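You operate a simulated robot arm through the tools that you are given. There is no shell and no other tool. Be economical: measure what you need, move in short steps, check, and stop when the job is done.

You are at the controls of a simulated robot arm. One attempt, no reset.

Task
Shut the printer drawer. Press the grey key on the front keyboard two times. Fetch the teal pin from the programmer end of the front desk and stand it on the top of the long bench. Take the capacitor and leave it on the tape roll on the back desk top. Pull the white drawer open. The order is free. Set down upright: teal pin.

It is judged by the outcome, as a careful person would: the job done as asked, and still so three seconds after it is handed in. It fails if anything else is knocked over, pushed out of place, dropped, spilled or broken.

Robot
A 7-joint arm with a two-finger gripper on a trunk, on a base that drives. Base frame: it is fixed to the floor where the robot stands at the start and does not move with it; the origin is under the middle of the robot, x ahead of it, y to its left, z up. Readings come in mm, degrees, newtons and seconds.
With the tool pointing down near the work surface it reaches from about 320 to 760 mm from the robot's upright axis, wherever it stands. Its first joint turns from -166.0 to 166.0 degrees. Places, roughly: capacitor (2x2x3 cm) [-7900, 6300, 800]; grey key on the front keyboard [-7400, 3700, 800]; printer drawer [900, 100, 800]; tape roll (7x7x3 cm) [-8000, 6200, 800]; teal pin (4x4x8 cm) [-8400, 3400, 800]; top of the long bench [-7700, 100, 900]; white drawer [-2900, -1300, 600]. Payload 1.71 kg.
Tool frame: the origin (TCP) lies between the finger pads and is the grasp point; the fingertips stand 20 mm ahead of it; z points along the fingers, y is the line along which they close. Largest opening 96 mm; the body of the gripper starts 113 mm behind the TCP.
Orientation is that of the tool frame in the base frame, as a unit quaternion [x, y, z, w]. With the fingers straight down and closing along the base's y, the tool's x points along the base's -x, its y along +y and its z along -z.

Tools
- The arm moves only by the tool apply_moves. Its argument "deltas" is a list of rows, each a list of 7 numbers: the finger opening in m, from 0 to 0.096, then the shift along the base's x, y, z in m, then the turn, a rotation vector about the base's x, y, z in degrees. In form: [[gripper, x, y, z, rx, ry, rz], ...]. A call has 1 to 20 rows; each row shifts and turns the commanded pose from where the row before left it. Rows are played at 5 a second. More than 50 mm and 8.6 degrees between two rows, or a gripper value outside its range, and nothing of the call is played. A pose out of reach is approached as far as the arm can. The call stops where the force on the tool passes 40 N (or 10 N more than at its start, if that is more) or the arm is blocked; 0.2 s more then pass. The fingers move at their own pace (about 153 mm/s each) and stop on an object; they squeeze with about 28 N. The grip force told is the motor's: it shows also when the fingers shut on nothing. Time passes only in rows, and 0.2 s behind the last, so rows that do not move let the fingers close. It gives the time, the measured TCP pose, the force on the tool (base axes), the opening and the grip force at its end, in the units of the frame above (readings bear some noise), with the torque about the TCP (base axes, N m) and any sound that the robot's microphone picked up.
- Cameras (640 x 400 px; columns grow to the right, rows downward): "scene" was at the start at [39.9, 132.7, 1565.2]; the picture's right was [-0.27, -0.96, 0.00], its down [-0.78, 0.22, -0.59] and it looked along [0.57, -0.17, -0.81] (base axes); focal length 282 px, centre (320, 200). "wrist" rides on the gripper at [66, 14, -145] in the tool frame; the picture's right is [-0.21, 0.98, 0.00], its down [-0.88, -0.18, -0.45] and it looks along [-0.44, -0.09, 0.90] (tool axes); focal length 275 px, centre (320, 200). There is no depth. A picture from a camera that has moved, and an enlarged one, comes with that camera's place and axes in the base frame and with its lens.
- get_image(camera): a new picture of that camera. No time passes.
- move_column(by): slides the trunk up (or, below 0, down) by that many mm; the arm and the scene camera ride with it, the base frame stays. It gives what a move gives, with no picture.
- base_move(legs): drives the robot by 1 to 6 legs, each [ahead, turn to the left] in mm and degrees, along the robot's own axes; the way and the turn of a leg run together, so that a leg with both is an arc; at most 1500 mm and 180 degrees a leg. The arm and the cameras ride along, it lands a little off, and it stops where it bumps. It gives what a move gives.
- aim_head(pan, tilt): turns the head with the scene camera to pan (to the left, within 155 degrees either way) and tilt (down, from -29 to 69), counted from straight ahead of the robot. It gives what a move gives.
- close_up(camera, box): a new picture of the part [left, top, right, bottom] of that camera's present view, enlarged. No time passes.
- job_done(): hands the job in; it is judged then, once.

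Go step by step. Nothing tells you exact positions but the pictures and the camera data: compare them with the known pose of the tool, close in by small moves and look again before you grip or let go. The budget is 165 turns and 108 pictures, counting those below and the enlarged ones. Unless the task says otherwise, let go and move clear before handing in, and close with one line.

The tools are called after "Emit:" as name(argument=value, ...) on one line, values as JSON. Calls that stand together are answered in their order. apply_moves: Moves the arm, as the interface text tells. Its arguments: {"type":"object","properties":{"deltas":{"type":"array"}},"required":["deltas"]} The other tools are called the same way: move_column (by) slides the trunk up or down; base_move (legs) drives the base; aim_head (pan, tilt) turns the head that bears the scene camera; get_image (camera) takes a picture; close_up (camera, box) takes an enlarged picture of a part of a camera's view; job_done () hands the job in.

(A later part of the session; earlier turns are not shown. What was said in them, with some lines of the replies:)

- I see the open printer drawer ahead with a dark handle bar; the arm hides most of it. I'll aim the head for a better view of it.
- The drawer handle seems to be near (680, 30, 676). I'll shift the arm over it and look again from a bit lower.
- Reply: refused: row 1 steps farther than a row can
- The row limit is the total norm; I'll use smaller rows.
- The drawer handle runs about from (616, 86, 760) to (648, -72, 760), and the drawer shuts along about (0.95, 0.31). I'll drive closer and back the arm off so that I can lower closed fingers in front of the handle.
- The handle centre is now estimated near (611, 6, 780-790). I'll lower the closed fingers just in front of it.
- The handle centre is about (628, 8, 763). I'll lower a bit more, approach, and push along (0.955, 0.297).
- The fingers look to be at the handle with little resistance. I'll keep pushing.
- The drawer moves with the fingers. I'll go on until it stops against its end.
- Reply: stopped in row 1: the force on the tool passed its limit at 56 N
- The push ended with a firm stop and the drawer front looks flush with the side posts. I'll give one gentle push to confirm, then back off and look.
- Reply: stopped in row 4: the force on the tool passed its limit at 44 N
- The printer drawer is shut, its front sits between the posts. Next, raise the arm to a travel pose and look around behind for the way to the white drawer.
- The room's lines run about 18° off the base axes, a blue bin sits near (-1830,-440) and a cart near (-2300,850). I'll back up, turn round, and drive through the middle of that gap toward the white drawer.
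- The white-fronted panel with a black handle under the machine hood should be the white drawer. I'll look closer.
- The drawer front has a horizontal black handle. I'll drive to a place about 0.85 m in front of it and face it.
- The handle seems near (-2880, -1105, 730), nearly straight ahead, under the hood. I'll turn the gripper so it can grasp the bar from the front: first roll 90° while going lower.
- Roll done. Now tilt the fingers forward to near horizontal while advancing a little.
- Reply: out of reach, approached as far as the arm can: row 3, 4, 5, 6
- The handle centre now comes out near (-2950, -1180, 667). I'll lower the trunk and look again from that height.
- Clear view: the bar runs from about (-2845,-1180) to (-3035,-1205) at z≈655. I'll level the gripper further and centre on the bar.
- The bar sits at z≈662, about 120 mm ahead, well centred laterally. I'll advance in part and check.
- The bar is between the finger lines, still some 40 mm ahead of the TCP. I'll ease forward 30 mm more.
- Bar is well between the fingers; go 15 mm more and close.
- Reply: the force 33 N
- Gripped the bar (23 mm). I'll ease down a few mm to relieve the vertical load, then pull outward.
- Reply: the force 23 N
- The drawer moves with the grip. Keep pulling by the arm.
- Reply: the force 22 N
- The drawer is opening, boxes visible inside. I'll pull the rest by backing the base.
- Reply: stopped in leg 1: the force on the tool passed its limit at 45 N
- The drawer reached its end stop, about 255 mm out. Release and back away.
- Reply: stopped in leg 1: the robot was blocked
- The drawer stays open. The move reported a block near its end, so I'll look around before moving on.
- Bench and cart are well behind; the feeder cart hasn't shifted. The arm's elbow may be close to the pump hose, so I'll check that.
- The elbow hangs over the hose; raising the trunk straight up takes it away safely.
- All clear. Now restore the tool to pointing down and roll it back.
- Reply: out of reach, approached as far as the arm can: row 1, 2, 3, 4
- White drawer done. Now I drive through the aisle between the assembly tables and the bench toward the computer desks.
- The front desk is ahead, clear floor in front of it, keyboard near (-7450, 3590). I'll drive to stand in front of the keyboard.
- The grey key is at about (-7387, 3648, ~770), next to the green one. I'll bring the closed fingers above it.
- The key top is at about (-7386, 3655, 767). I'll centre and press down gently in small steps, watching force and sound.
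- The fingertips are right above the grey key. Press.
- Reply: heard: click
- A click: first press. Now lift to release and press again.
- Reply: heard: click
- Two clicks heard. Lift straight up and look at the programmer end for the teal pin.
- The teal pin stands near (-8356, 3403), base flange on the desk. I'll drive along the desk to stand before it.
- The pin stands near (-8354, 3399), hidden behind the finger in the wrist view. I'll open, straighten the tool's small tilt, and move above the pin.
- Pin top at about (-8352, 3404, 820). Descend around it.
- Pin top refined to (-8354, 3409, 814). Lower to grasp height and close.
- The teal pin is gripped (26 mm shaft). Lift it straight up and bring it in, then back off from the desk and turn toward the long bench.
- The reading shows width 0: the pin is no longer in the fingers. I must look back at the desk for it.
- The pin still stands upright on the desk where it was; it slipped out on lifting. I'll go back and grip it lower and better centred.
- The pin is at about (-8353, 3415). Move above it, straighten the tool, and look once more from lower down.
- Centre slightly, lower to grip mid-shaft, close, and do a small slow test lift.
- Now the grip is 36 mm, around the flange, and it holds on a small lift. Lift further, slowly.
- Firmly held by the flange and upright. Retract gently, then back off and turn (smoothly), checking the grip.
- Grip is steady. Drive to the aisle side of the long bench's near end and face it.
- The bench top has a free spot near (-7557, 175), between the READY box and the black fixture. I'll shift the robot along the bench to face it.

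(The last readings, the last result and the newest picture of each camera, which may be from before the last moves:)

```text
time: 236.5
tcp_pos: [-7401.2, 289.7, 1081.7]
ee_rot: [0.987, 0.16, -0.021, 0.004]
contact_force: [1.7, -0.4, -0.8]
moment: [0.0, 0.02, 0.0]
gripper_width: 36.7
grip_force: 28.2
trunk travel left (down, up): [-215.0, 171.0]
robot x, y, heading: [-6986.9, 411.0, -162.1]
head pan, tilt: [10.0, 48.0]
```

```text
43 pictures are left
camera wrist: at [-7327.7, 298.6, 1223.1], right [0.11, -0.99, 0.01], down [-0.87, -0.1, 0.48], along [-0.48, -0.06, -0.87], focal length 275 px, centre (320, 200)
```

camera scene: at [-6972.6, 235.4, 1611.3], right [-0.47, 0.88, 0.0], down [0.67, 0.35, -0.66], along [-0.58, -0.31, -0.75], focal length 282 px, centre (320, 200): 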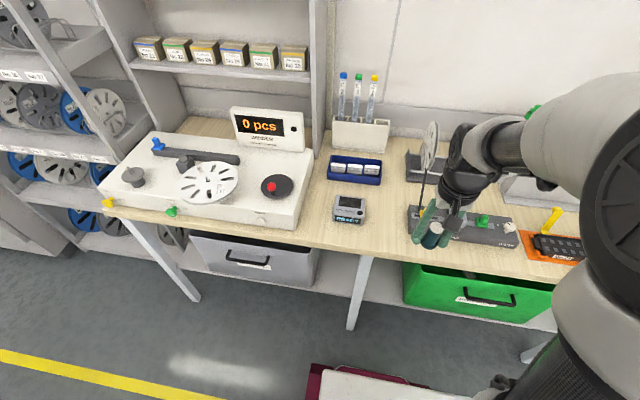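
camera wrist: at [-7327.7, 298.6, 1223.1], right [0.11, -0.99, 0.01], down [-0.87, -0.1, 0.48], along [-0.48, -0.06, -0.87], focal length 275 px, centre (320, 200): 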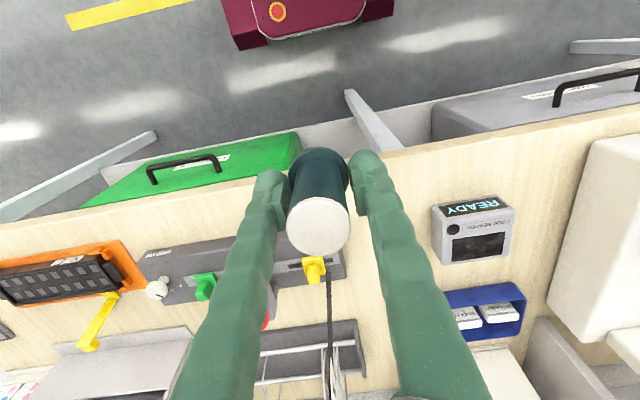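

Free spot centre is at about (-7545, 165). Move the pin there at height, straightening the tool, then look.

Emit:
apply_moves(deltas=[[0.0, -0.009, -0.008, 0, 0.84, -2.3, 0], [0.0, -0.019, -0.0165, 0, 0, 0, 0], [0.0, -0.019, -0.0165, 0, 0, 0, 0], [0.0, -0.019, -0.0165, -0.01, 0, 0, 0], [0.0, -0.019, -0.0165, -0.015, 0, 0, 0], [0.0, -0.019, -0.0165, -0.015, 0, 0, 0], [0.0, -0.019, -0.0165, -0.02, 0, 0, 0], [0.0, -0.019, -0.0165, -0.02, 0, 0, 0], [0.0, 0, 0, -0.02, 0, 0, 0], [0.0, 0, 0, 0, 0, 0, 0]])

Emit:
get_image(camera="wrist")

Emit:
close_up(camera="scene", box=[310, 120, 490, 270])

```text
time: 238.7
tcp_pos: [-7544.0, 165.2, 982.1]
ee_rot: [0.987, 0.16, -0.001, -0.001]
contact_force: [-0.1, 0.3, -1.2]
moment: [0.02, -0.01, 0.02]
gripper_width: 36.8
grip_force: 27.7
trunk travel left (down, up): [-215.0, 171.0]
robot x, y, heading: [-6987.8, 411.7, -162.1]
head pan, tilt: [10.0, 48.0]
```

```text
42 pictures are left
camera wrist: at [-7477.1, 172.2, 1126.3], right [0.11, -0.99, 0.0], down [-0.89, -0.1, 0.45], along [-0.44, -0.05, -0.89], focal length 275 px, centre (320, 200)
```

wrist: 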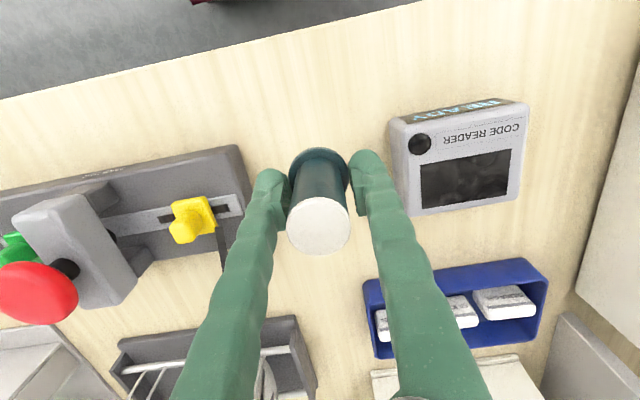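

```text
2.67 times, centred on (400, 195) of scene
camera zoom: at [-6974.2, 235.2, 1611.3], right [-0.47, 0.88, 0.0], down [0.67, 0.35, -0.66], along [-0.58, -0.31, -0.75], focal length 752 px, centre (107, 213)
```

zoom: 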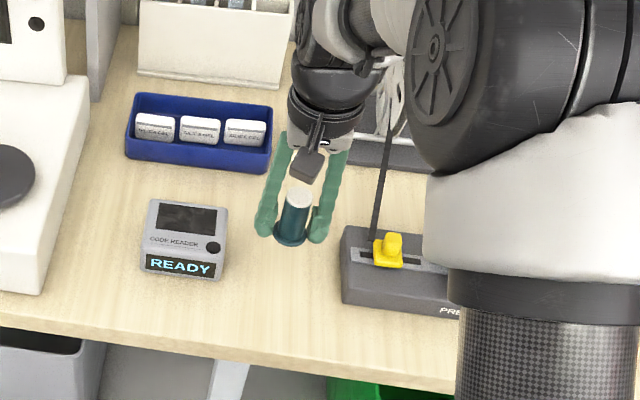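

The landing point under the tool lies in free bench space. Descend in small steps, watching force for contact.

Emit:
apply_moves(deltas=[[0.0, 0, 0, -0.015, 0, 0, 0], [0.0, 0, 0, -0.015, 0, 0, 0], [0.0, 0, 0, -0.015, 0, 0, 0], [0.0, 0, 0, -0.01, 0, 0, 0], [0.0, 0, 0, 0, 0, 0, 0]])

Emit:
close_up(camera="scene", box=[340, 150, 460, 250])

```text
time: 239.9
tcp_pos: [-7545.0, 166.9, 925.1]
ee_rot: [0.987, 0.16, -0.001, 0.0]
contact_force: [0.9, -0.4, -1.5]
moment: [-0.02, 0.02, -0.01]
gripper_width: 36.5
grip_force: 28.1
trunk travel left (down, up): [-215.0, 171.0]
robot x, y, heading: [-6986.3, 411.0, -162.1]
head pan, tilt: [10.0, 48.0]
```

```text
4.00 times, centred on (400, 200) of scene
camera zoom: at [-6974.1, 235.1, 1611.2], right [-0.47, 0.88, 0.0], down [0.67, 0.35, -0.66], along [-0.58, -0.31, -0.75], focal length 1128 px, centre (0, 200)
```

zoom: 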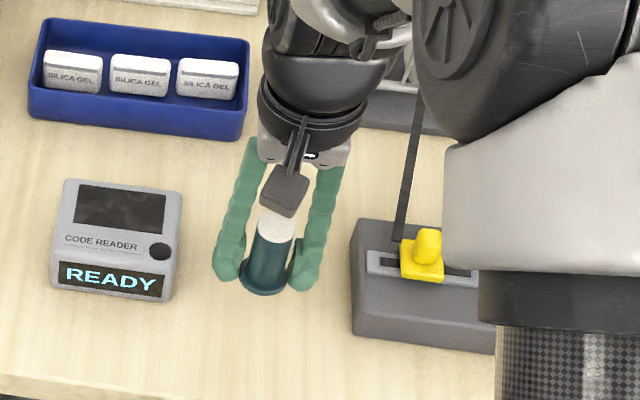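

Emit:
apply_moves(deltas=[[0.0, 0, 0, -0.005, 0, 0, 0], [0.0, 0, 0, -0.004, 0, 0, 0], [0.0, 0, 0, -0.004, 0, 0, 0], [0.0, 0, 0, -0.003, 0, 0, 0]])

Emit:
apply_moves(deltas=[[0.0, 0, 0, -0.003, 0, 0, 0], [0.0, 0, 0, -0.003, 0, 0, 0], [0.0, 0, 0, -0.002, 0, 0, 0]])

```text
time: 240.9
tcp_pos: [-7543.6, 166.4, 909.4]
ee_rot: [0.987, 0.16, -0.001, -0.001]
contact_force: [-0.3, -0.1, 0.0]
moment: [-0.01, 0.04, -0.01]
gripper_width: 36.5
grip_force: 28.9
trunk travel left (down, up): [-215.0, 171.0]
robot x, y, heading: [-6985.3, 412.7, -162.4]
head pan, tilt: [10.0, 48.0]
```

```text
time: 241.7
tcp_pos: [-7543.5, 167.0, 900.9]
ee_rot: [0.987, 0.16, 0.0, 0.0]
contact_force: [0.0, 0.0, -0.6]
moment: [-0.03, -0.01, 0.0]
gripper_width: 36.5
grip_force: 27.6
trunk travel left (down, up): [-215.0, 171.0]
robot x, y, heading: [-6989.9, 412.5, -161.9]
head pan, tilt: [10.0, 48.0]
```

Emit:
apply_moves(deltas=[[0.0, 0, 0, -0.002, 0, 0, 0], [0.0, 0, 0, -0.002, 0, 0, 0], [0.0, 0, 0, -0.002, 0, 0, 0], [0.0, 0, 0, -0.001, 0, 0, 0]])

Emit:
close_up(camera="scene", box=[360, 170, 440, 240])

```text
time: 242.7
tcp_pos: [-7542.8, 166.1, 894.3]
ee_rot: [0.987, 0.16, -0.001, 0.0]
contact_force: [0.0, -0.3, -1.8]
moment: [0.01, -0.01, 0.0]
gripper_width: 36.4
grip_force: 27.9
trunk travel left (down, up): [-215.0, 171.0]
robot x, y, heading: [-6988.6, 413.7, -161.9]
head pan, tilt: [10.0, 48.0]
```

```text
5.71 times, centred on (400, 205) of scene
camera zoom: at [-6974.2, 235.1, 1611.2], right [-0.47, 0.88, 0.0], down [0.67, 0.35, -0.66], along [-0.58, -0.31, -0.75], focal length 1612 px, centre (-137, 171)
```

zoom: 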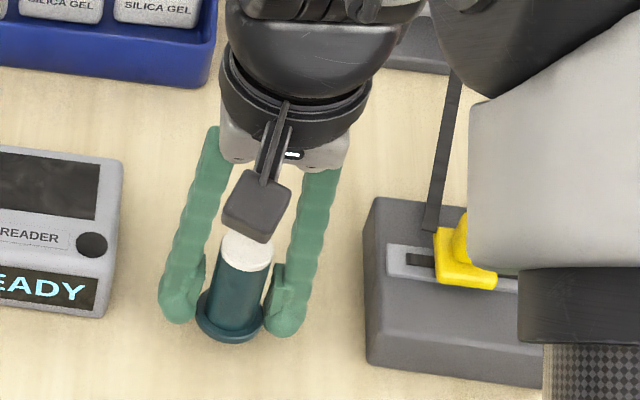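

Emit:
apply_moves(deltas=[[0.0, 0, 0, -0.002, 0, 0, 0], [0.0, 0, 0, -0.002, 0, 0, 0], [0.0, 0, 0, -0.002, 0, 0, 0], [0.0, 0, 0, -0.002, 0, 0, 0]])

Emit:
apply_moves(deltas=[[0.0, 0, 0, -0.002, 0, 0, 0], [0.0, 0, 0, -0.002, 0, 0, 0], [0.0, 0, 0, -0.002, 0, 0, 0]])

```text
time: 243.7
tcp_pos: [-7543.4, 165.5, 889.2]
ee_rot: [0.987, 0.16, -0.003, 0.0]
contact_force: [2.2, 2.7, 22.7]
moment: [0.09, -0.16, 0.0]
gripper_width: 36.7
grip_force: 27.8
trunk travel left (down, up): [-215.0, 171.0]
robot x, y, heading: [-6984.6, 409.3, -162.0]
head pan, tilt: [10.0, 48.0]
```

```text
time: 244.5
tcp_pos: [-7543.1, 165.9, 881.6]
ee_rot: [0.987, 0.16, -0.004, 0.0]
contact_force: [-1.1, -0.1, 22.6]
moment: [0.05, -0.06, -0.02]
gripper_width: 34.7
grip_force: 27.7
trunk travel left (down, up): [-215.0, 171.0]
robot x, y, heading: [-6987.6, 413.7, -162.1]
head pan, tilt: [10.0, 48.0]
```

The pin stands on the bench (contact force). Open the fingers and rise straight up.

Emit:
apply_moves(deltas=[[0.04, 0, 0, 0, 0, 0, 0], [0.056, 0, 0, 0, 0, 0, 0], [0.062, 0, 0, 0, 0, 0, 0]])

Emit:
get_image(camera="wrist")

```text
time: 245.3
tcp_pos: [-7543.3, 167.2, 880.1]
ee_rot: [0.987, 0.16, -0.001, 0.0]
contact_force: [0.0, -0.6, -0.9]
moment: [-0.02, 0.01, 0.01]
gripper_width: 62.0
grip_force: 0.1
trunk travel left (down, up): [-215.0, 171.0]
robot x, y, heading: [-6985.7, 413.2, -162.2]
head pan, tilt: [10.0, 48.0]
```

```text
38 pictures are left
camera wrist: at [-7476.6, 173.4, 1025.6], right [0.11, -0.99, 0.0], down [-0.89, -0.1, 0.45], along [-0.44, -0.05, -0.9], focal length 275 px, centre (320, 200)
```

wrist: 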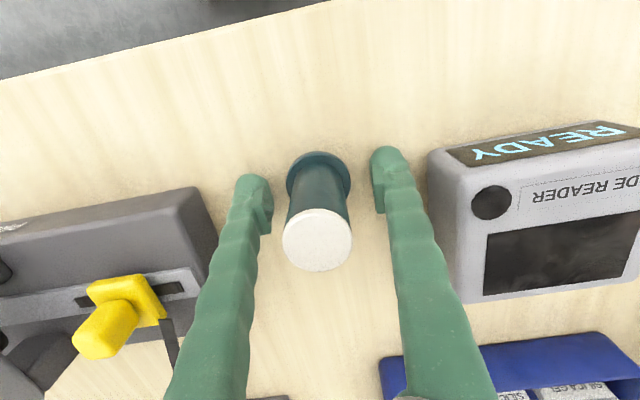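

The pin stands upright and free. Lift away and retract.

Emit:
apply_moves(deltas=[[0.062, 0, 0, 0.02, 0, 0, 0], [0.062, 0, 0, 0.035, 0, 0, 0], [0.062, 0, 0, 0.045, 0, 0, 0], [0.062, 0, 0, 0.045, 0, 0, 0], [0.062, 0, 0, 0.045, 0, 0, 0], [0.062, 0.04, 0.02, 0.01, 0, 0, 0], [0.062, 0.04, 0.02, 0, 0, 0, 0], [0.062, 0.04, 0.02, 0, 0, 0, 0], [0.062, 0.0, 0.0, 0, 0, 0, 0]])

Emit:
close_up(camera="scene", box=[320, 120, 520, 260])

```text
time: 247.3
tcp_pos: [-7422.9, 226.7, 1080.0]
ee_rot: [0.987, 0.16, -0.001, 0.0]
contact_force: [-0.4, -0.2, 0.7]
moment: [-0.01, -0.04, 0.0]
gripper_width: 61.9
grip_force: 0.2
trunk travel left (down, up): [-215.0, 171.0]
robot x, y, heading: [-6984.2, 410.4, -162.0]
head pan, tilt: [10.0, 48.0]
```

```text
2.86 times, centred on (420, 190) of scene
camera zoom: at [-6975.1, 234.8, 1611.2], right [-0.47, 0.88, 0.0], down [0.67, 0.35, -0.66], along [-0.58, -0.31, -0.75], focal length 806 px, centre (34, 229)
```

zoom: 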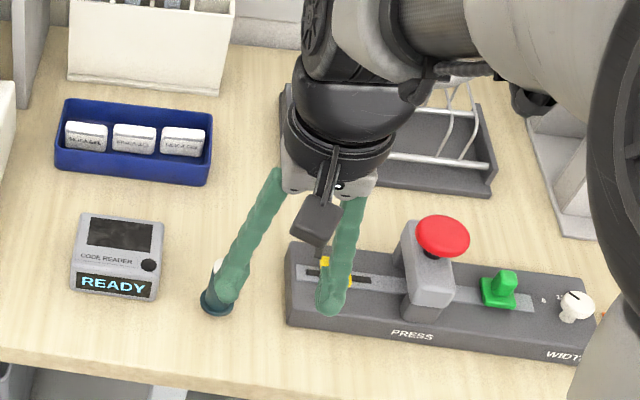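

The pin stands on the long bench. Next the back desk: drive back to the aisle and look there before passing the front desk.

Emit:
base_move(legs=[[-150, 0], [0, -128.8], [1311, 0], [1311, 0], [0, 38.8]])

Emit:
aim_head(pan=0, tilt=15)

Emit:
get_image(camera="scene")

```text
time: 270.6
tcp_pos: [-5902.8, 3278.2, 1079.6]
ee_rot: [0.788, -0.616, 0.0, -0.001]
contact_force: [0.1, -0.5, -0.3]
moment: [-0.02, -0.03, 0.04]
gripper_width: 61.9
grip_force: 0.1
trunk travel left (down, up): [-215.0, 171.0]
robot x, y, heading: [-5751.0, 2823.8, 103.4]
head pan, tilt: [10.0, 48.0]
```

```text
time: 271.6
tcp_pos: [-5899.1, 3262.3, 1086.0]
ee_rot: [0.788, -0.615, -0.006, -0.007]
contact_force: [0.0, 0.0, 1.8]
moment: [0.0, 0.02, 0.06]
gripper_width: 61.8
grip_force: 0.1
trunk travel left (down, up): [-215.0, 171.0]
robot x, y, heading: [-5750.3, 2829.0, 103.3]
head pan, tilt: [0.0, 15.0]
```

```text
36 pictures are left
camera scene: at [-5914.0, 2849.4, 1661.9], right [0.97, 0.23, 0.0], down [0.06, -0.27, -0.96], along [-0.22, 0.93, -0.28], focal length 282 px, centre (320, 200)
```

scene: 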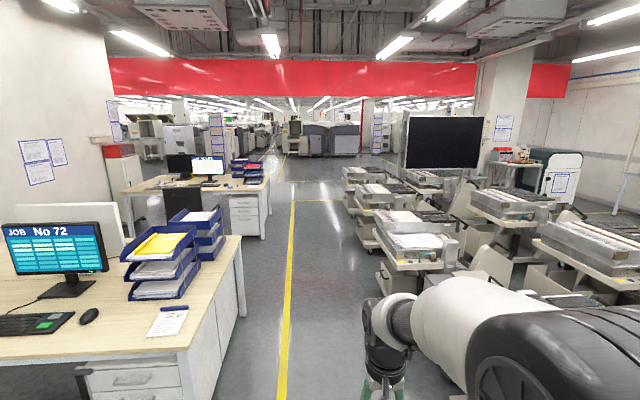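

The aisle is clear. A closer look at the back desk first.

Emit:
close_up(camera="scene", box=[110, 140, 280, 250])

```text
3.64 times, centred on (195, 195) of scene
camera zoom: at [-5914.0, 2849.4, 1661.9], right [0.97, 0.23, 0.0], down [0.06, -0.27, -0.96], along [-0.22, 0.93, -0.28], focal length 1026 px, centre (774, 218)
```

zoom: 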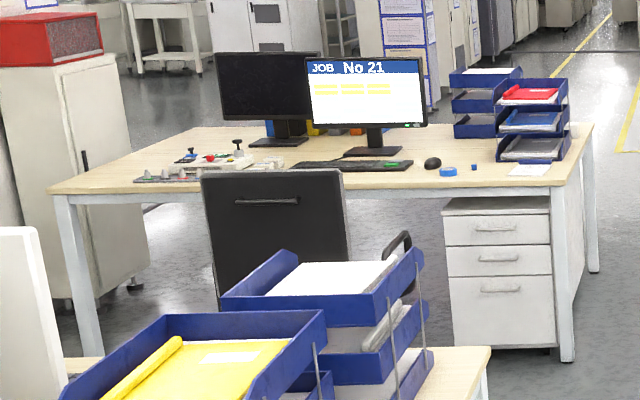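

The blue tape roll (~(-7932, 6152)) and small blue capacitor (~(-7862, 6222)) sit right of the mouse on the back desk; a chair stands left. I'll approach from the aisle diagonally.

Emit:
base_move(legs=[[0, 6], [1360, 0], [1360, 0], [0, 39.5], [480, 0]])

Emit:
aim_head(pan=5, tilt=35)

Emit:
get_image(camera="scene")

```text
time: 291.2
tcp_pos: [-7503.6, 5856.2, 1085.5]
ee_rot: [0.963, -0.268, -0.009, -0.004]
contact_force: [-0.4, 0.2, -0.1]
moment: [-0.04, -0.03, 0.01]
gripper_width: 61.9
grip_force: 0.1
trunk travel left (down, up): [-215.0, 171.0]
robot x, y, heading: [-7093.0, 5652.6, 148.7]
head pan, tilt: [0.0, 15.0]
```

```text
time: 292.0
tcp_pos: [-7489.0, 5847.0, 1094.3]
ee_rot: [0.963, -0.268, -0.016, -0.005]
contact_force: [0.3, 0.1, -0.5]
moment: [0.01, -0.03, -0.01]
gripper_width: 61.8
grip_force: 0.0
trunk travel left (down, up): [-215.0, 171.0]
robot x, y, heading: [-7091.8, 5649.4, 148.5]
head pan, tilt: [5.0, 35.0]
```

```text
34 pictures are left
camera scene: at [-7221.6, 5539.8, 1630.2], right [0.44, 0.9, 0.0], down [0.52, -0.26, -0.81], along [-0.73, 0.36, -0.59], focal length 282 px, centre (320, 200)
```

scene: 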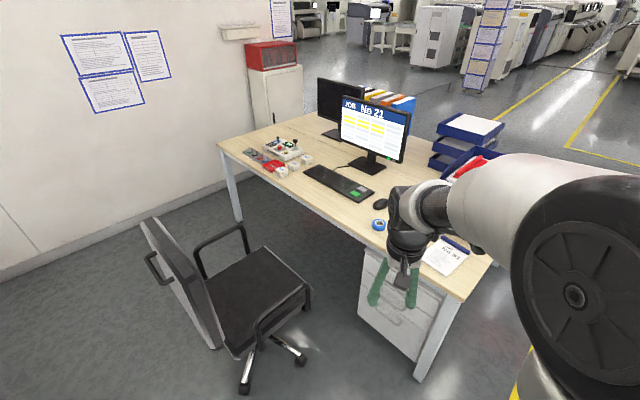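

I'll close the last 0.4 m, keeping clear of the chair.

Emit:
base_move(legs=[[0, 2.4], [380, 0], [0, -10]])

Emit:
aim_head(pan=10, tilt=48)

Emit:
get_image(camera="wrist")

Emit:
get_image(camera="scene")

```text
time: 295.8
tcp_pos: [-7797.9, 6084.6, 1092.7]
ee_rot: [0.943, -0.332, -0.015, -0.006]
contact_force: [-1.2, -0.4, 1.1]
moment: [-0.04, 0.0, -0.02]
gripper_width: 62.0
grip_force: 0.1
trunk travel left (down, up): [-215.0, 171.0]
robot x, y, heading: [-7434.5, 5833.1, 141.0]
head pan, tilt: [5.0, 35.0]
```

```text
time: 296.5
tcp_pos: [-7783.8, 6074.5, 1100.0]
ee_rot: [0.943, -0.332, -0.023, -0.009]
contact_force: [0.5, -0.7, -0.7]
moment: [0.01, 0.0, 0.0]
gripper_width: 61.8
grip_force: 0.1
trunk travel left (down, up): [-215.0, 171.0]
robot x, y, heading: [-7429.2, 5840.2, 140.8]
head pan, tilt: [10.0, 48.0]
```

```text
33 pictures are left
camera wrist: at [-7735.9, 6017.8, 1241.9], right [-0.77, -0.63, 0.01], down [-0.55, 0.68, 0.49], along [-0.32, 0.37, -0.87], focal length 275 px, centre (320, 200)
```

wrist: 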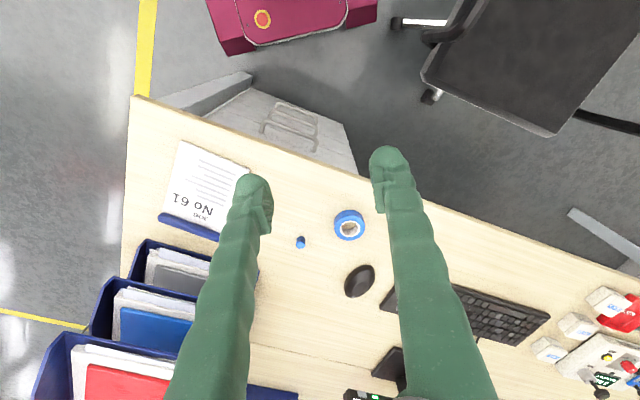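

```text
32 pictures are left
camera scene: at [-7568.3, 5733.3, 1611.3], right [0.49, 0.87, 0.0], down [0.66, -0.37, -0.66], along [-0.58, 0.32, -0.75], focal length 282 px, centre (320, 200)
```

scene: 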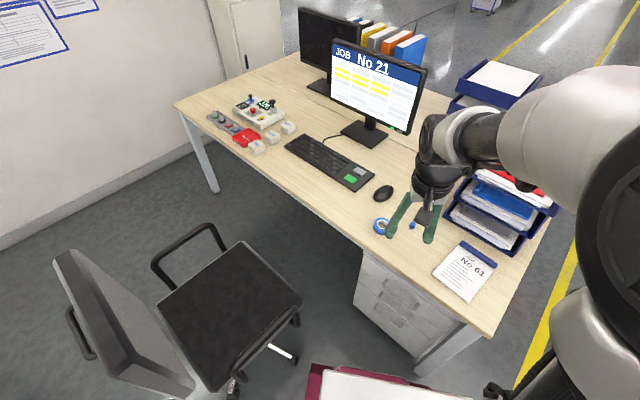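

The capacitor is at about (-7952, 6336) and the tape roll at (-8007, 6235). I'll straighten the tool and move over the capacitor.

Emit:
apply_moves(deltas=[[0.05, -0.021, 0.0327, -0.02, -1.84, -2.14, 0], [0.05, -0.021, 0.0327, -0.025, 0, 0, 0], [0.05, -0.021, 0.0327, -0.025, 0, 0, 0], [0.05, -0.021, 0.0327, -0.025, 0, 0, 0], [0.05, -0.021, 0.0327, -0.025, 0, 0, 0], [0.05, -0.021, 0.0327, -0.025, 0, 0, 0], [0.05, -0.021, 0.0327, -0.025, 0, 0, 0], [0.05, -0.021, 0.0327, -0.025, 0, 0, 0], [0.05, 0, 0, 0, 0, 0, 0]])

Emit:
get_image(camera="wrist")

Emit:
close_up(camera="scene", box=[360, 180, 460, 260])

```text
time: 298.5
tcp_pos: [-7952.0, 6337.6, 905.0]
ee_rot: [0.943, -0.332, 0.001, 0.0]
contact_force: [0.3, 0.3, 1.3]
moment: [0.01, 0.0, 0.01]
gripper_width: 49.9
grip_force: 0.0
trunk travel left (down, up): [-215.0, 171.0]
robot x, y, heading: [-7429.9, 5844.6, 141.0]
head pan, tilt: [10.0, 48.0]
```

```text
31 pictures are left
camera wrist: at [-7910.5, 6284.5, 1050.9], right [-0.77, -0.63, 0.0], down [-0.57, 0.69, 0.44], along [-0.28, 0.34, -0.9], focal length 275 px, centre (320, 200)
```

wrist: 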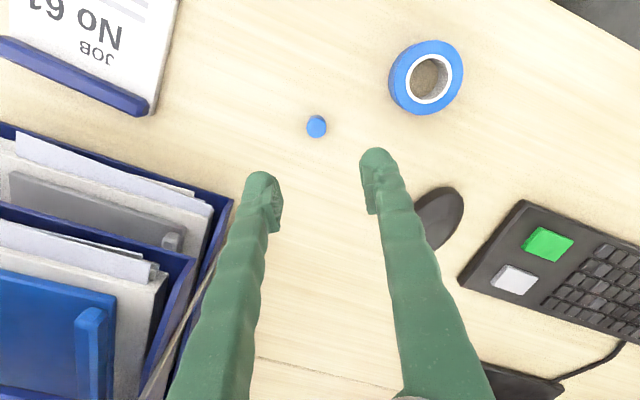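

```text
5.00 times, centred on (410, 220) of scene
camera zoom: at [-7569.1, 5734.1, 1611.3], right [0.49, 0.87, 0.0], down [0.66, -0.37, -0.66], along [-0.58, 0.32, -0.75], focal length 1410 px, centre (-130, 100)
```

zoom: 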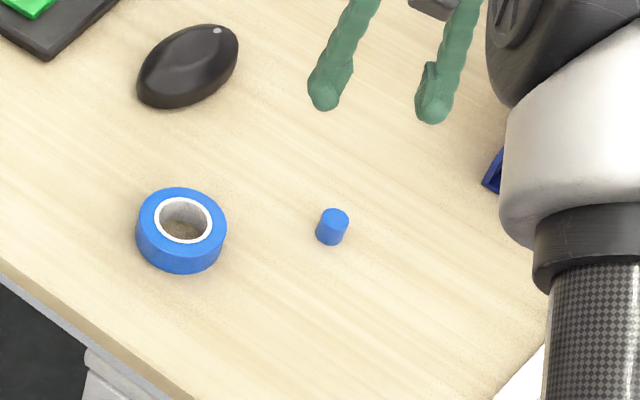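

The capacitor is an upright cylinder (~(-7942, 6329)); the tape roll is a ring centred near (-7993, 6231), ring about 17 mm wide. Shift over the capacitor and lower.

Emit:
apply_moves(deltas=[[0.05, 0.005, -0.004, -0.03, 0, 0, 0], [0.05, 0.005, -0.004, -0.03, 0, 0, 0], [0.05, 0, 0, -0.01, 0, 0, 0], [0.05, 0, 0, 0, 0, 0, 0]])

Emit:
get_image(camera="wrist")

Emit:
close_up(camera="scene", box=[360, 180, 460, 260])

```text
time: 299.5
tcp_pos: [-7944.8, 6330.0, 834.2]
ee_rot: [0.943, -0.332, 0.002, 0.0]
contact_force: [-0.1, -0.6, 0.2]
moment: [0.02, 0.0, -0.02]
gripper_width: 50.2
grip_force: 0.0
trunk travel left (down, up): [-215.0, 171.0]
robot x, y, heading: [-7427.9, 5836.4, 140.8]
head pan, tilt: [10.0, 48.0]
```

```text
29 pictures are left
camera wrist: at [-7901.8, 6277.6, 979.7], right [-0.77, -0.63, 0.0], down [-0.57, 0.69, 0.44], along [-0.28, 0.34, -0.9], focal length 275 px, centre (320, 200)
```

wrist: 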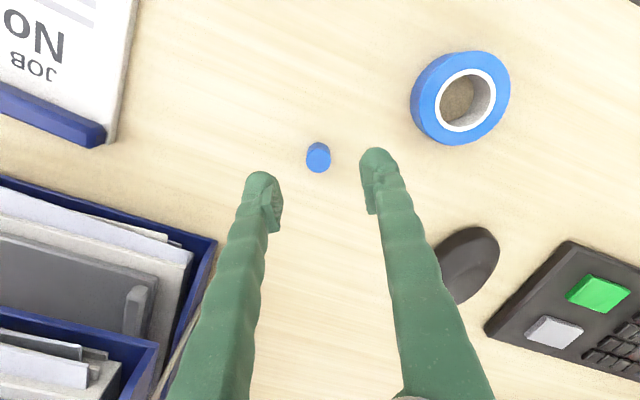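

```text
5.00 times, centred on (410, 220) of scene
camera zoom: at [-7569.5, 5734.4, 1611.3], right [0.49, 0.87, 0.0], down [0.66, -0.37, -0.66], along [-0.57, 0.32, -0.75], focal length 1410 px, centre (-130, 100)
```

zoom: 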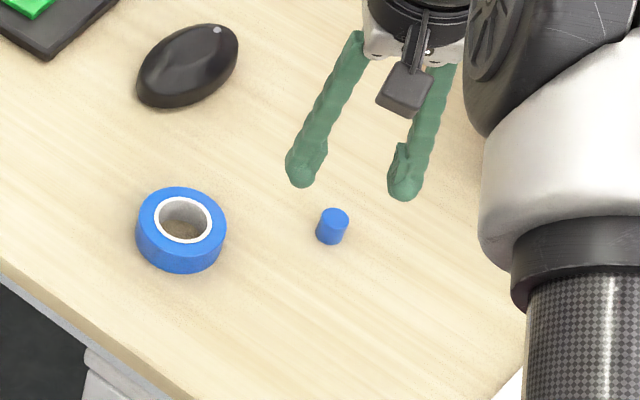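

Well aligned. Small correction, descend and close gently.

Emit:
apply_moves(deltas=[[0.05, 0.002, -0.002, -0.025, 0, 0, 0], [0.05, 0, 0, -0.02, 0, 0, 0], [0.05, 0, 0, -0.009, 0, 0, 0], [0.05, 0, 0, -0.006, 0, 0, 0], [0.05, 0, 0, 0, 0, 0, 0]])

Emit:
get_image(camera="wrist")

Emit:
close_up(camera="scene", box=[360, 180, 460, 260])

```text
time: 300.7
tcp_pos: [-7940.6, 6327.6, 774.3]
ee_rot: [0.943, -0.331, 0.001, -0.001]
contact_force: [0.0, 0.2, -0.4]
moment: [-0.03, -0.01, -0.01]
gripper_width: 49.9
grip_force: 0.2
trunk travel left (down, up): [-215.0, 171.0]
robot x, y, heading: [-7434.4, 5837.3, 140.7]
head pan, tilt: [10.0, 48.0]
```

```text
27 pictures are left
camera wrist: at [-7899.1, 6275.3, 919.5], right [-0.77, -0.63, 0.0], down [-0.57, 0.69, 0.44], along [-0.28, 0.34, -0.9], focal length 275 px, centre (320, 200)
```

wrist: 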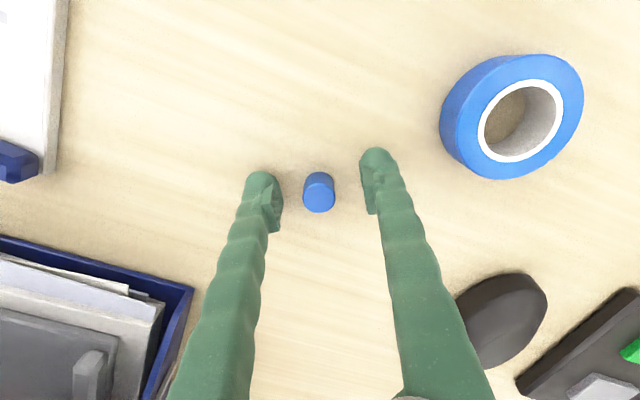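

```text
5.00 times, centred on (410, 220) of scene
camera zoom: at [-7569.5, 5734.5, 1611.3], right [0.49, 0.87, 0.0], down [0.66, -0.37, -0.66], along [-0.57, 0.32, -0.75], focal length 1410 px, centre (-130, 100)
```

zoom: 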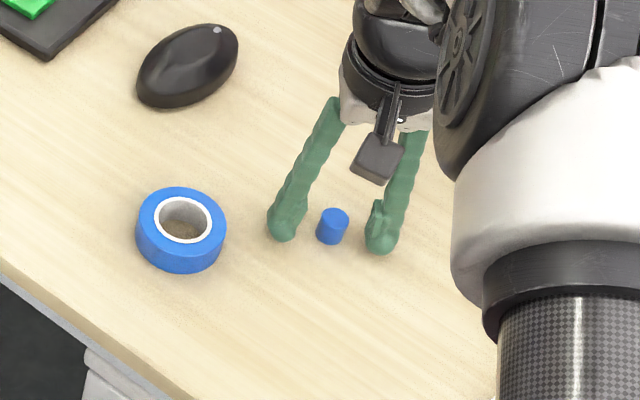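

The capacitor is between the fingers. Close.

Emit:
apply_moves(deltas=[[0.03, 0, 0, 0, 0, 0, 0], [0.015, 0, 0, 0, 0, 0, 0], [0.0, 0, 0, 0, 0, 0, 0], [0.0, 0, 0, 0, 0, 0, 0], [0.0, 0, 0, 0.004, 0, 0, 0], [0.0, 0, 0, 0.006, 0, 0, 0], [0.0, 0, 0, 0.01, 0, 0, 0], [0.0, 0, 0, 0.015, 0, 0, 0], [0.0, 0, 0, 0.02, 0, 0, 0], [0.0, 0, 0, 0.015, 0, 0, 0], [0.0, 0, 0, 0, 0, 0, 0]])

Emit:
get_image(camera="wrist")

Emit:
close_up(camera="scene", box=[360, 180, 460, 260])

```text
time: 303.1
tcp_pos: [-7940.7, 6326.6, 843.9]
ee_rot: [0.943, -0.331, 0.0, 0.001]
contact_force: [-0.7, -0.1, -0.4]
moment: [-0.01, 0.03, -0.01]
gripper_width: 16.5
grip_force: 28.3
trunk travel left (down, up): [-215.0, 171.0]
robot x, y, heading: [-7428.6, 5841.1, 140.6]
head pan, tilt: [10.0, 48.0]
```

```text
25 pictures are left
camera wrist: at [-7898.6, 6275.2, 990.0], right [-0.77, -0.63, 0.0], down [-0.57, 0.69, 0.44], along [-0.28, 0.34, -0.9], focal length 275 px, centre (320, 200)
```

wrist: 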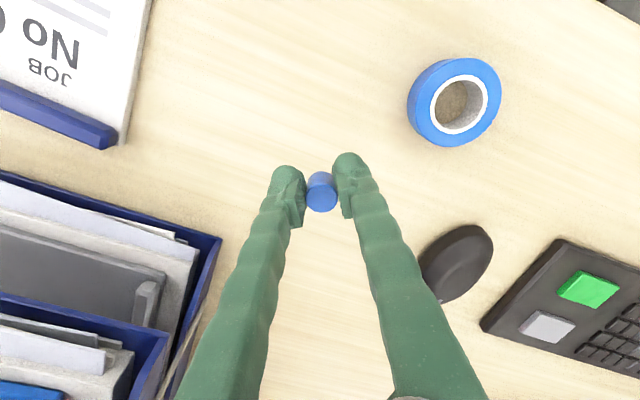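

```text
5.00 times, centred on (410, 220) of scene
camera zoom: at [-7569.6, 5734.5, 1611.2], right [0.49, 0.87, 0.0], down [0.66, -0.37, -0.66], along [-0.57, 0.32, -0.75], focal length 1410 px, centre (-130, 100)
```

zoom: 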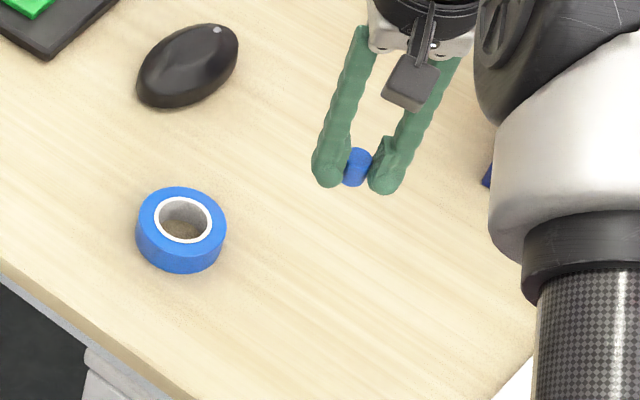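

The capacitor is held. Move it over the near-right part of the tape ring (about (-7979, 6250)) and check.

Emit:
apply_moves(deltas=[[0.0, -0.008, -0.015, 0, 0, 0, 0], [0.0, -0.01, -0.02, 0, 0, 0, 0], [0.0, -0.01, -0.021, 0, 0, 0, 0], [0.0, -0.01, -0.02, -0.01, 0, 0, 0], [0.0, 0, 0, 0, 0, 0, 0]])

Emit:
get_image(camera="wrist")

Emit:
close_up(camera="scene", box=[350, 190, 430, 250])

```text
time: 304.3
tcp_pos: [-7979.9, 6250.0, 834.0]
ee_rot: [0.943, -0.332, 0.001, 0.0]
contact_force: [0.6, 0.3, -0.4]
moment: [0.02, -0.01, 0.01]
gripper_width: 17.0
grip_force: 27.8
trunk travel left (down, up): [-215.0, 171.0]
robot x, y, heading: [-7432.6, 5837.1, 141.0]
head pan, tilt: [10.0, 48.0]
```

```text
23 pictures are left
camera wrist: at [-7937.6, 6197.7, 979.8], right [-0.77, -0.63, 0.0], down [-0.57, 0.69, 0.44], along [-0.28, 0.34, -0.9], focal length 275 px, centre (320, 200)
```

wrist: 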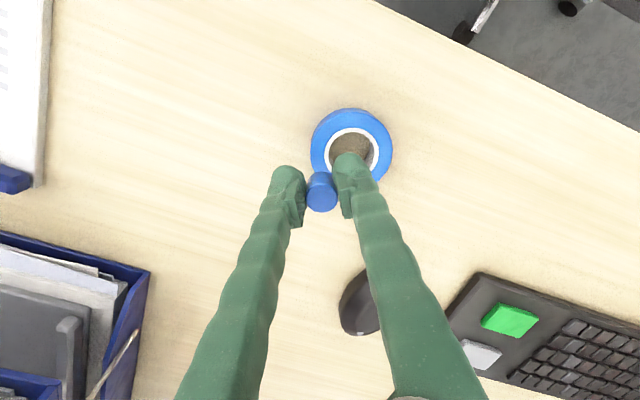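

```text
6.67 times, centred on (390, 220) of scene
camera zoom: at [-7569.5, 5734.5, 1611.3], right [0.49, 0.87, 0.0], down [0.66, -0.37, -0.66], along [-0.57, 0.32, -0.75], focal length 1880 px, centre (-147, 67)
```

zoom: 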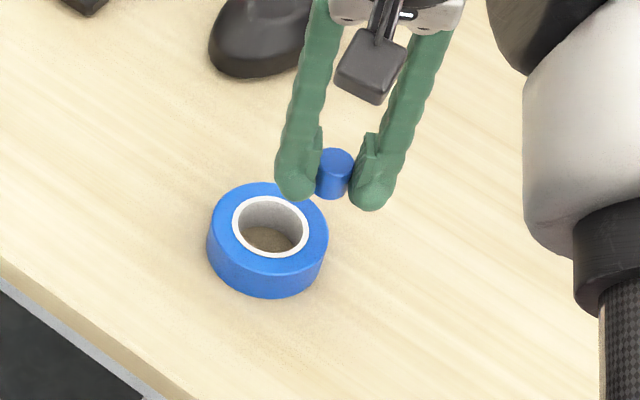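

Nearly right; shift a few mm toward the ring centreline and lower until just above the tape.

Emit:
apply_moves(deltas=[[0.0, 0.0018, -0.0041, -0.01, 0, 0, 0], [0.0, 0, 0, -0.01, 0, 0, 0], [0.0, 0, 0, -0.005, 0, 0, 0], [0.0, 0, 0, 0, 0, 0, 0]])

Emit:
close_up(camera="wrist", box=[240, 80, 440, 240])

Emit:
close_up(camera="scene", box=[350, 190, 430, 250])

```text
time: 305.3
tcp_pos: [-7978.9, 6247.2, 809.6]
ee_rot: [0.943, -0.332, 0.001, 0.0]
contact_force: [-0.7, 0.1, -0.1]
moment: [0.02, 0.01, -0.02]
gripper_width: 16.9
grip_force: 27.6
trunk travel left (down, up): [-215.0, 171.0]
robot x, y, heading: [-7428.2, 5838.8, 141.1]
head pan, tilt: [10.0, 48.0]
```

```text
2.50 times, centred on (340, 160) of wrist
camera zoom: at [-7935.9, 6194.7, 954.5], right [-0.77, -0.63, 0.0], down [-0.57, 0.69, 0.44], along [-0.28, 0.34, -0.9], focal length 688 px, centre (270, 300)
```

zoom: 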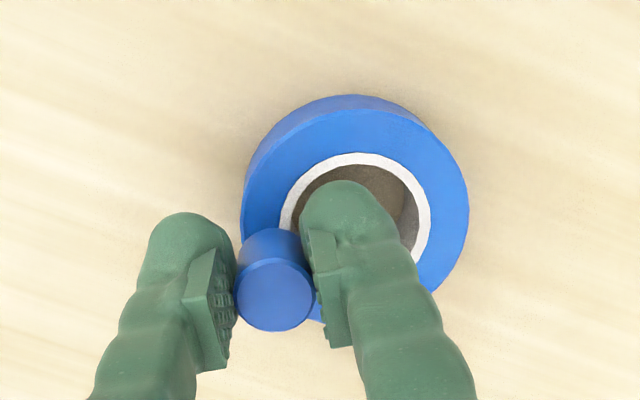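

```text
6.67 times, centred on (390, 220) of scene
camera zoom: at [-7569.6, 5734.5, 1611.2], right [0.49, 0.87, 0.0], down [0.66, -0.37, -0.66], along [-0.57, 0.32, -0.75], focal length 1880 px, centre (-147, 67)
```

zoom: 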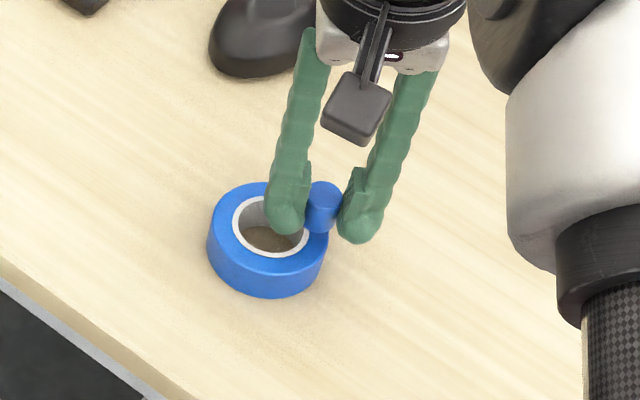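

Both views put the capacitor over the ring's middle. A 1–2 mm trim, then lower slowly to contact.

Emit:
apply_moves(deltas=[[0.0, -0.001, -0.0015, -0.003, 0, 0, 0], [0.0, 0, 0, -0.002, 0, 0, 0], [0.0, 0, 0, -0.002, 0, 0, 0], [0.0, 0, 0, -0.001, 0, 0, 0]])

Emit:
apply_moves(deltas=[[0.0, 0, 0, -0.001, 0, 0, 0], [0.0, 0, 0, -0.001, 0, 0, 0], [0.0, 0, 0, 0, 0, 0, 0]])

```text
time: 306.3
tcp_pos: [-7978.5, 6243.7, 801.1]
ee_rot: [0.943, -0.331, 0.002, 0.0]
contact_force: [0.4, 0.2, 0.4]
moment: [0.01, -0.01, 0.02]
gripper_width: 16.6
grip_force: 28.3
trunk travel left (down, up): [-215.0, 171.0]
robot x, y, heading: [-7428.8, 5839.3, 141.0]
head pan, tilt: [10.0, 48.0]
```

```text
time: 307.1
tcp_pos: [-7978.4, 6245.9, 799.1]
ee_rot: [0.944, -0.331, 0.001, 0.0]
contact_force: [0.9, -0.3, 1.0]
moment: [0.0, 0.0, -0.01]
gripper_width: 16.6
grip_force: 28.2
trunk travel left (down, up): [-215.0, 171.0]
robot x, y, heading: [-7433.4, 5836.1, 141.0]
head pan, tilt: [10.0, 48.0]
```

Emit:
apply_moves(deltas=[[0.0, 0, 0, -0.001, 0, 0, 0], [0.0, 0, 0, -0.001, 0, 0, 0], [0.0, 0, 0, 0, 0, 0, 0]])

Emit:
close_up(camera="scene", box=[360, 200, 410, 240])

Emit:
close_up(camera="wrist", box=[240, 80, 440, 240])

```text
time: 307.9
tcp_pos: [-7979.7, 6245.6, 798.9]
ee_rot: [0.943, -0.332, 0.0, 0.0]
contact_force: [-0.3, 0.4, 2.7]
moment: [0.04, 0.02, 0.0]
gripper_width: 16.8
grip_force: 28.1
trunk travel left (down, up): [-215.0, 171.0]
robot x, y, heading: [-7432.8, 5837.8, 140.9]
head pan, tilt: [10.0, 48.0]
```

```text
10.00 times, centred on (385, 220) of scene
camera zoom: at [-7569.4, 5734.3, 1611.3], right [0.49, 0.87, 0.0], down [0.66, -0.37, -0.66], along [-0.57, 0.32, -0.75], focal length 2820 px, centre (-330, 0)
```

zoom: 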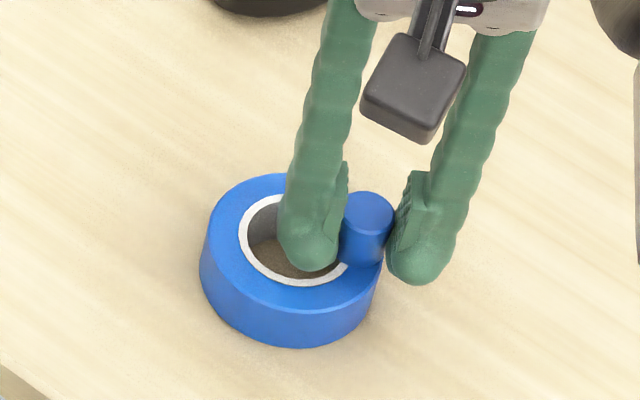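

```text
2.50 times, centred on (340, 160) of wrist
camera zoom: at [-7936.2, 6193.5, 943.1], right [-0.77, -0.63, 0.0], down [-0.57, 0.69, 0.44], along [-0.28, 0.34, -0.9], focal length 688 px, centre (270, 300)
```

zoom: 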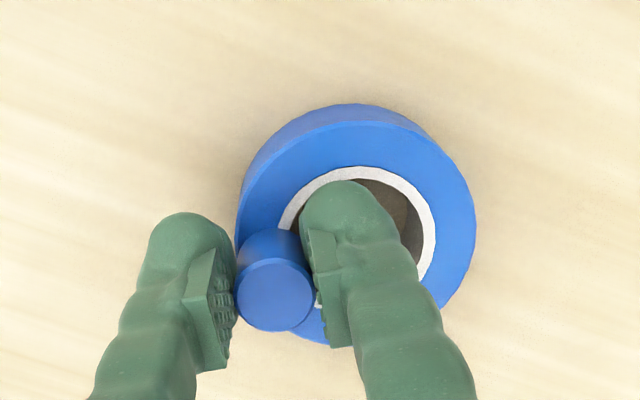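

Light contact on the ring; it sits slightly toward the outer edge. Lift 2 mm, shift 2 mm inward, and set down again.

Emit:
apply_moves(deltas=[[0.0, 0, 0, 0.003, 0, 0, 0], [0.0, -0.0015, -0.0018, 0, 0, 0, 0], [0.0, 0, 0, -0.002, 0, 0, 0], [0.0, 0, 0, -0.001, 0, 0, 0], [0.0, 0, 0, -0.0005, 0, 0, 0], [0.0, 0, 0, 0, 0, 0, 0]])

Emit:
close_up(camera="scene", box=[360, 200, 410, 240])

```text
time: 309.3
tcp_pos: [-7978.6, 6243.2, 798.9]
ee_rot: [0.943, -0.332, 0.0, -0.001]
contact_force: [0.7, 1.9, 7.2]
moment: [0.05, 0.02, 0.01]
gripper_width: 17.0
grip_force: 28.0
trunk travel left (down, up): [-215.0, 171.0]
robot x, y, heading: [-7433.4, 5842.0, 140.6]
head pan, tilt: [10.0, 48.0]
```

```text
10.00 times, centred on (385, 220) of scene
camera zoom: at [-7568.9, 5734.1, 1611.3], right [0.49, 0.87, 0.0], down [0.66, -0.37, -0.66], along [-0.58, 0.32, -0.75], focal length 2820 px, centre (-330, 0)
```

zoom: 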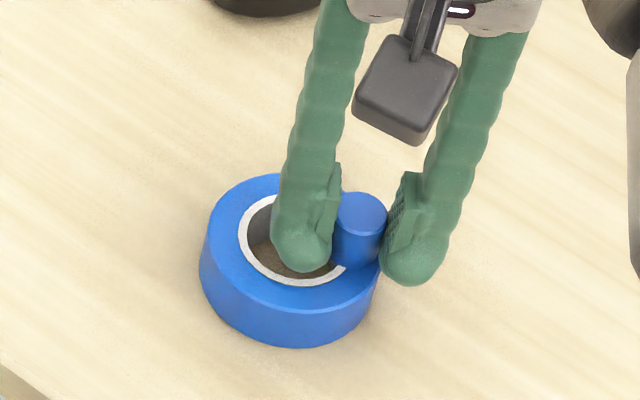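

Settled on the ring. Release gently and lift.

Emit:
apply_moves(deltas=[[0.019, 0, 0, 0.0005, 0, 0, 0], [0.021, 0, 0, 0, 0, 0, 0], [0.024, 0, 0, 0, 0, 0, 0], [0.03, 0, 0, 0, 0, 0, 0], [0.034, 0, 0, 0, 0, 0, 0], [0.034, 0, 0, 0, 0, 0, 0]])

Emit:
close_up(camera="scene", box=[360, 200, 410, 240])

```text
time: 310.7
tcp_pos: [-7978.0, 6243.9, 795.9]
ee_rot: [0.944, -0.331, 0.0, -0.001]
contact_force: [0.1, -0.2, 0.2]
moment: [0.0, -0.01, -0.03]
gripper_width: 34.3
grip_force: 0.0
trunk travel left (down, up): [-215.0, 171.0]
robot x, y, heading: [-7429.2, 5841.1, 140.8]
head pan, tilt: [10.0, 48.0]
```

```text
10.00 times, centred on (385, 220) of scene
camera zoom: at [-7569.6, 5734.5, 1611.2], right [0.49, 0.87, 0.0], down [0.66, -0.37, -0.66], along [-0.57, 0.32, -0.75], focal length 2820 px, centre (-330, 0)
```

zoom: 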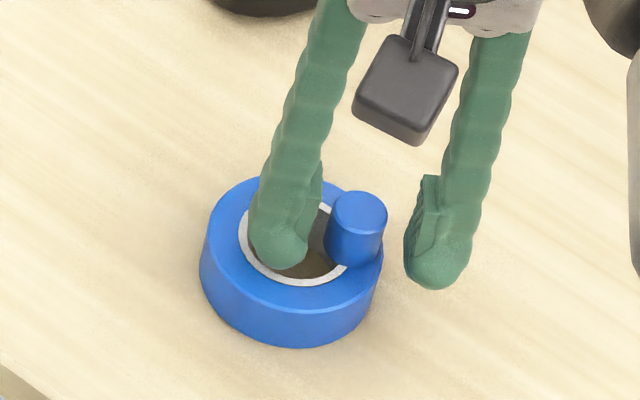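

The capacitor stands on the ring. Rise straight up and retract.

Emit:
apply_moves(deltas=[[0.034, 0, 0, 0.008, 0, 0, 0], [0.034, 0, 0, 0.015, 0, 0, 0], [0.034, 0, 0, 0.025, 0, 0, 0], [0.034, 0, 0, 0.035, 0, 0, 0], [0.034, 0, 0, 0.045, 0, 0, 0], [0.034, 0, 0, 0.045, 0, 0, 0], [0.034, 0.03, -0.025, 0.02, 0, 0, 0], [0.034, 0.03, -0.025, 0.01, 0, 0, 0], [0.034, 0.03, -0.025, 0, 0, 0, 0], [0.034, 0.03, -0.025, 0, 0, 0, 0]])

Emit:
close_up(camera="scene", box=[330, 170, 450, 260])

```text
time: 312.9
tcp_pos: [-7858.5, 6142.5, 1002.1]
ee_rot: [0.944, -0.331, 0.0, 0.0]
contact_force: [0.8, 0.1, 0.6]
moment: [0.02, 0.03, 0.01]
gripper_width: 33.9
grip_force: 0.0
trunk travel left (down, up): [-215.0, 171.0]
robot x, y, heading: [-7435.5, 5838.3, 141.0]
head pan, tilt: [10.0, 48.0]
```

```text
4.44 times, centred on (390, 215) of scene
camera zoom: at [-7568.6, 5733.7, 1611.3], right [0.49, 0.87, 0.0], down [0.66, -0.37, -0.66], along [-0.58, 0.32, -0.75], focal length 1253 px, centre (9, 133)
```

zoom: 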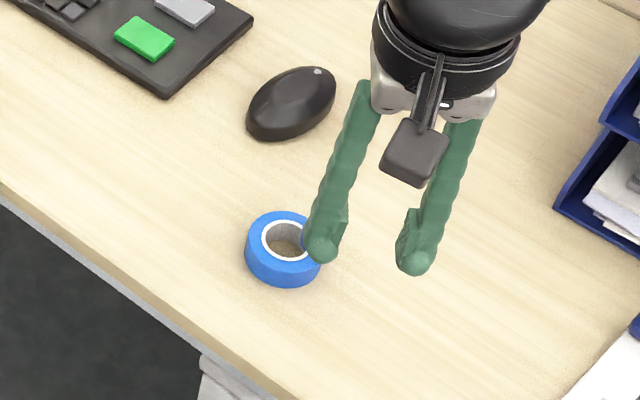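

The finger hides the capacitor in this view; check with the wrist camera.

Emit:
get_image(camera="wrist")

```text
14 pictures are left
camera wrist: at [-7816.5, 6091.1, 1146.4], right [-0.77, -0.63, 0.0], down [-0.57, 0.69, 0.44], along [-0.28, 0.34, -0.9], focal length 275 px, centre (320, 200)
```

wrist: 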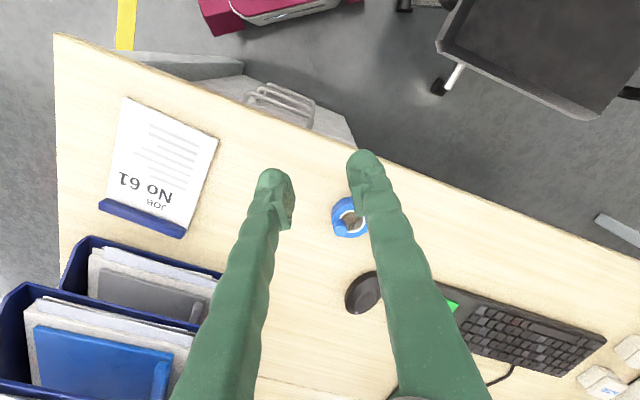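

Emit:
apply_moves(deltas=[[0.034, 0.03, 0.035, 0, 0, 0, 0], [0.034, 0.03, 0.035, 0, 0, 0, 0], [0.034, 0, 0, 0, 0, 0, 0]])

Emit:
close_up(camera="scene", box=[330, 170, 450, 260])

```text
time: 313.7
tcp_pos: [-7800.2, 6212.1, 999.0]
ee_rot: [0.944, -0.331, 0.001, 0.001]
contact_force: [0.7, 0.0, 0.7]
moment: [-0.01, -0.01, 0.02]
gripper_width: 34.0
grip_force: 0.0
trunk travel left (down, up): [-215.0, 171.0]
robot x, y, heading: [-7437.6, 5839.4, 141.1]
head pan, tilt: [10.0, 48.0]
```

```text
4.44 times, centred on (390, 215) of scene
camera zoom: at [-7569.6, 5734.0, 1611.2], right [0.49, 0.87, 0.0], down [0.66, -0.37, -0.66], along [-0.57, 0.32, -0.75], focal length 1253 px, centre (9, 133)
```

zoom: 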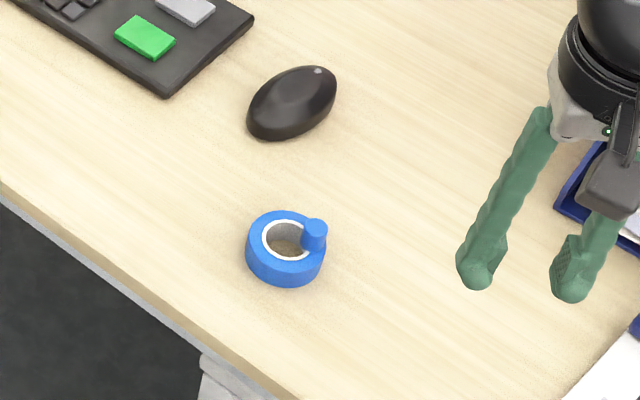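

The capacitor stands on the tape roll and the gripper is clear; the last check of each of the other jobs showed it done. I'm handing in.

Emit:
job_done()

```text
The job is handed in.
```

All five jobs are done and handed in: printer drawer shut, grey key pressed twice (two clicks heard), teal pin upright on the long bench, capacitor standing on the tape roll, and white drawer open to its stop.
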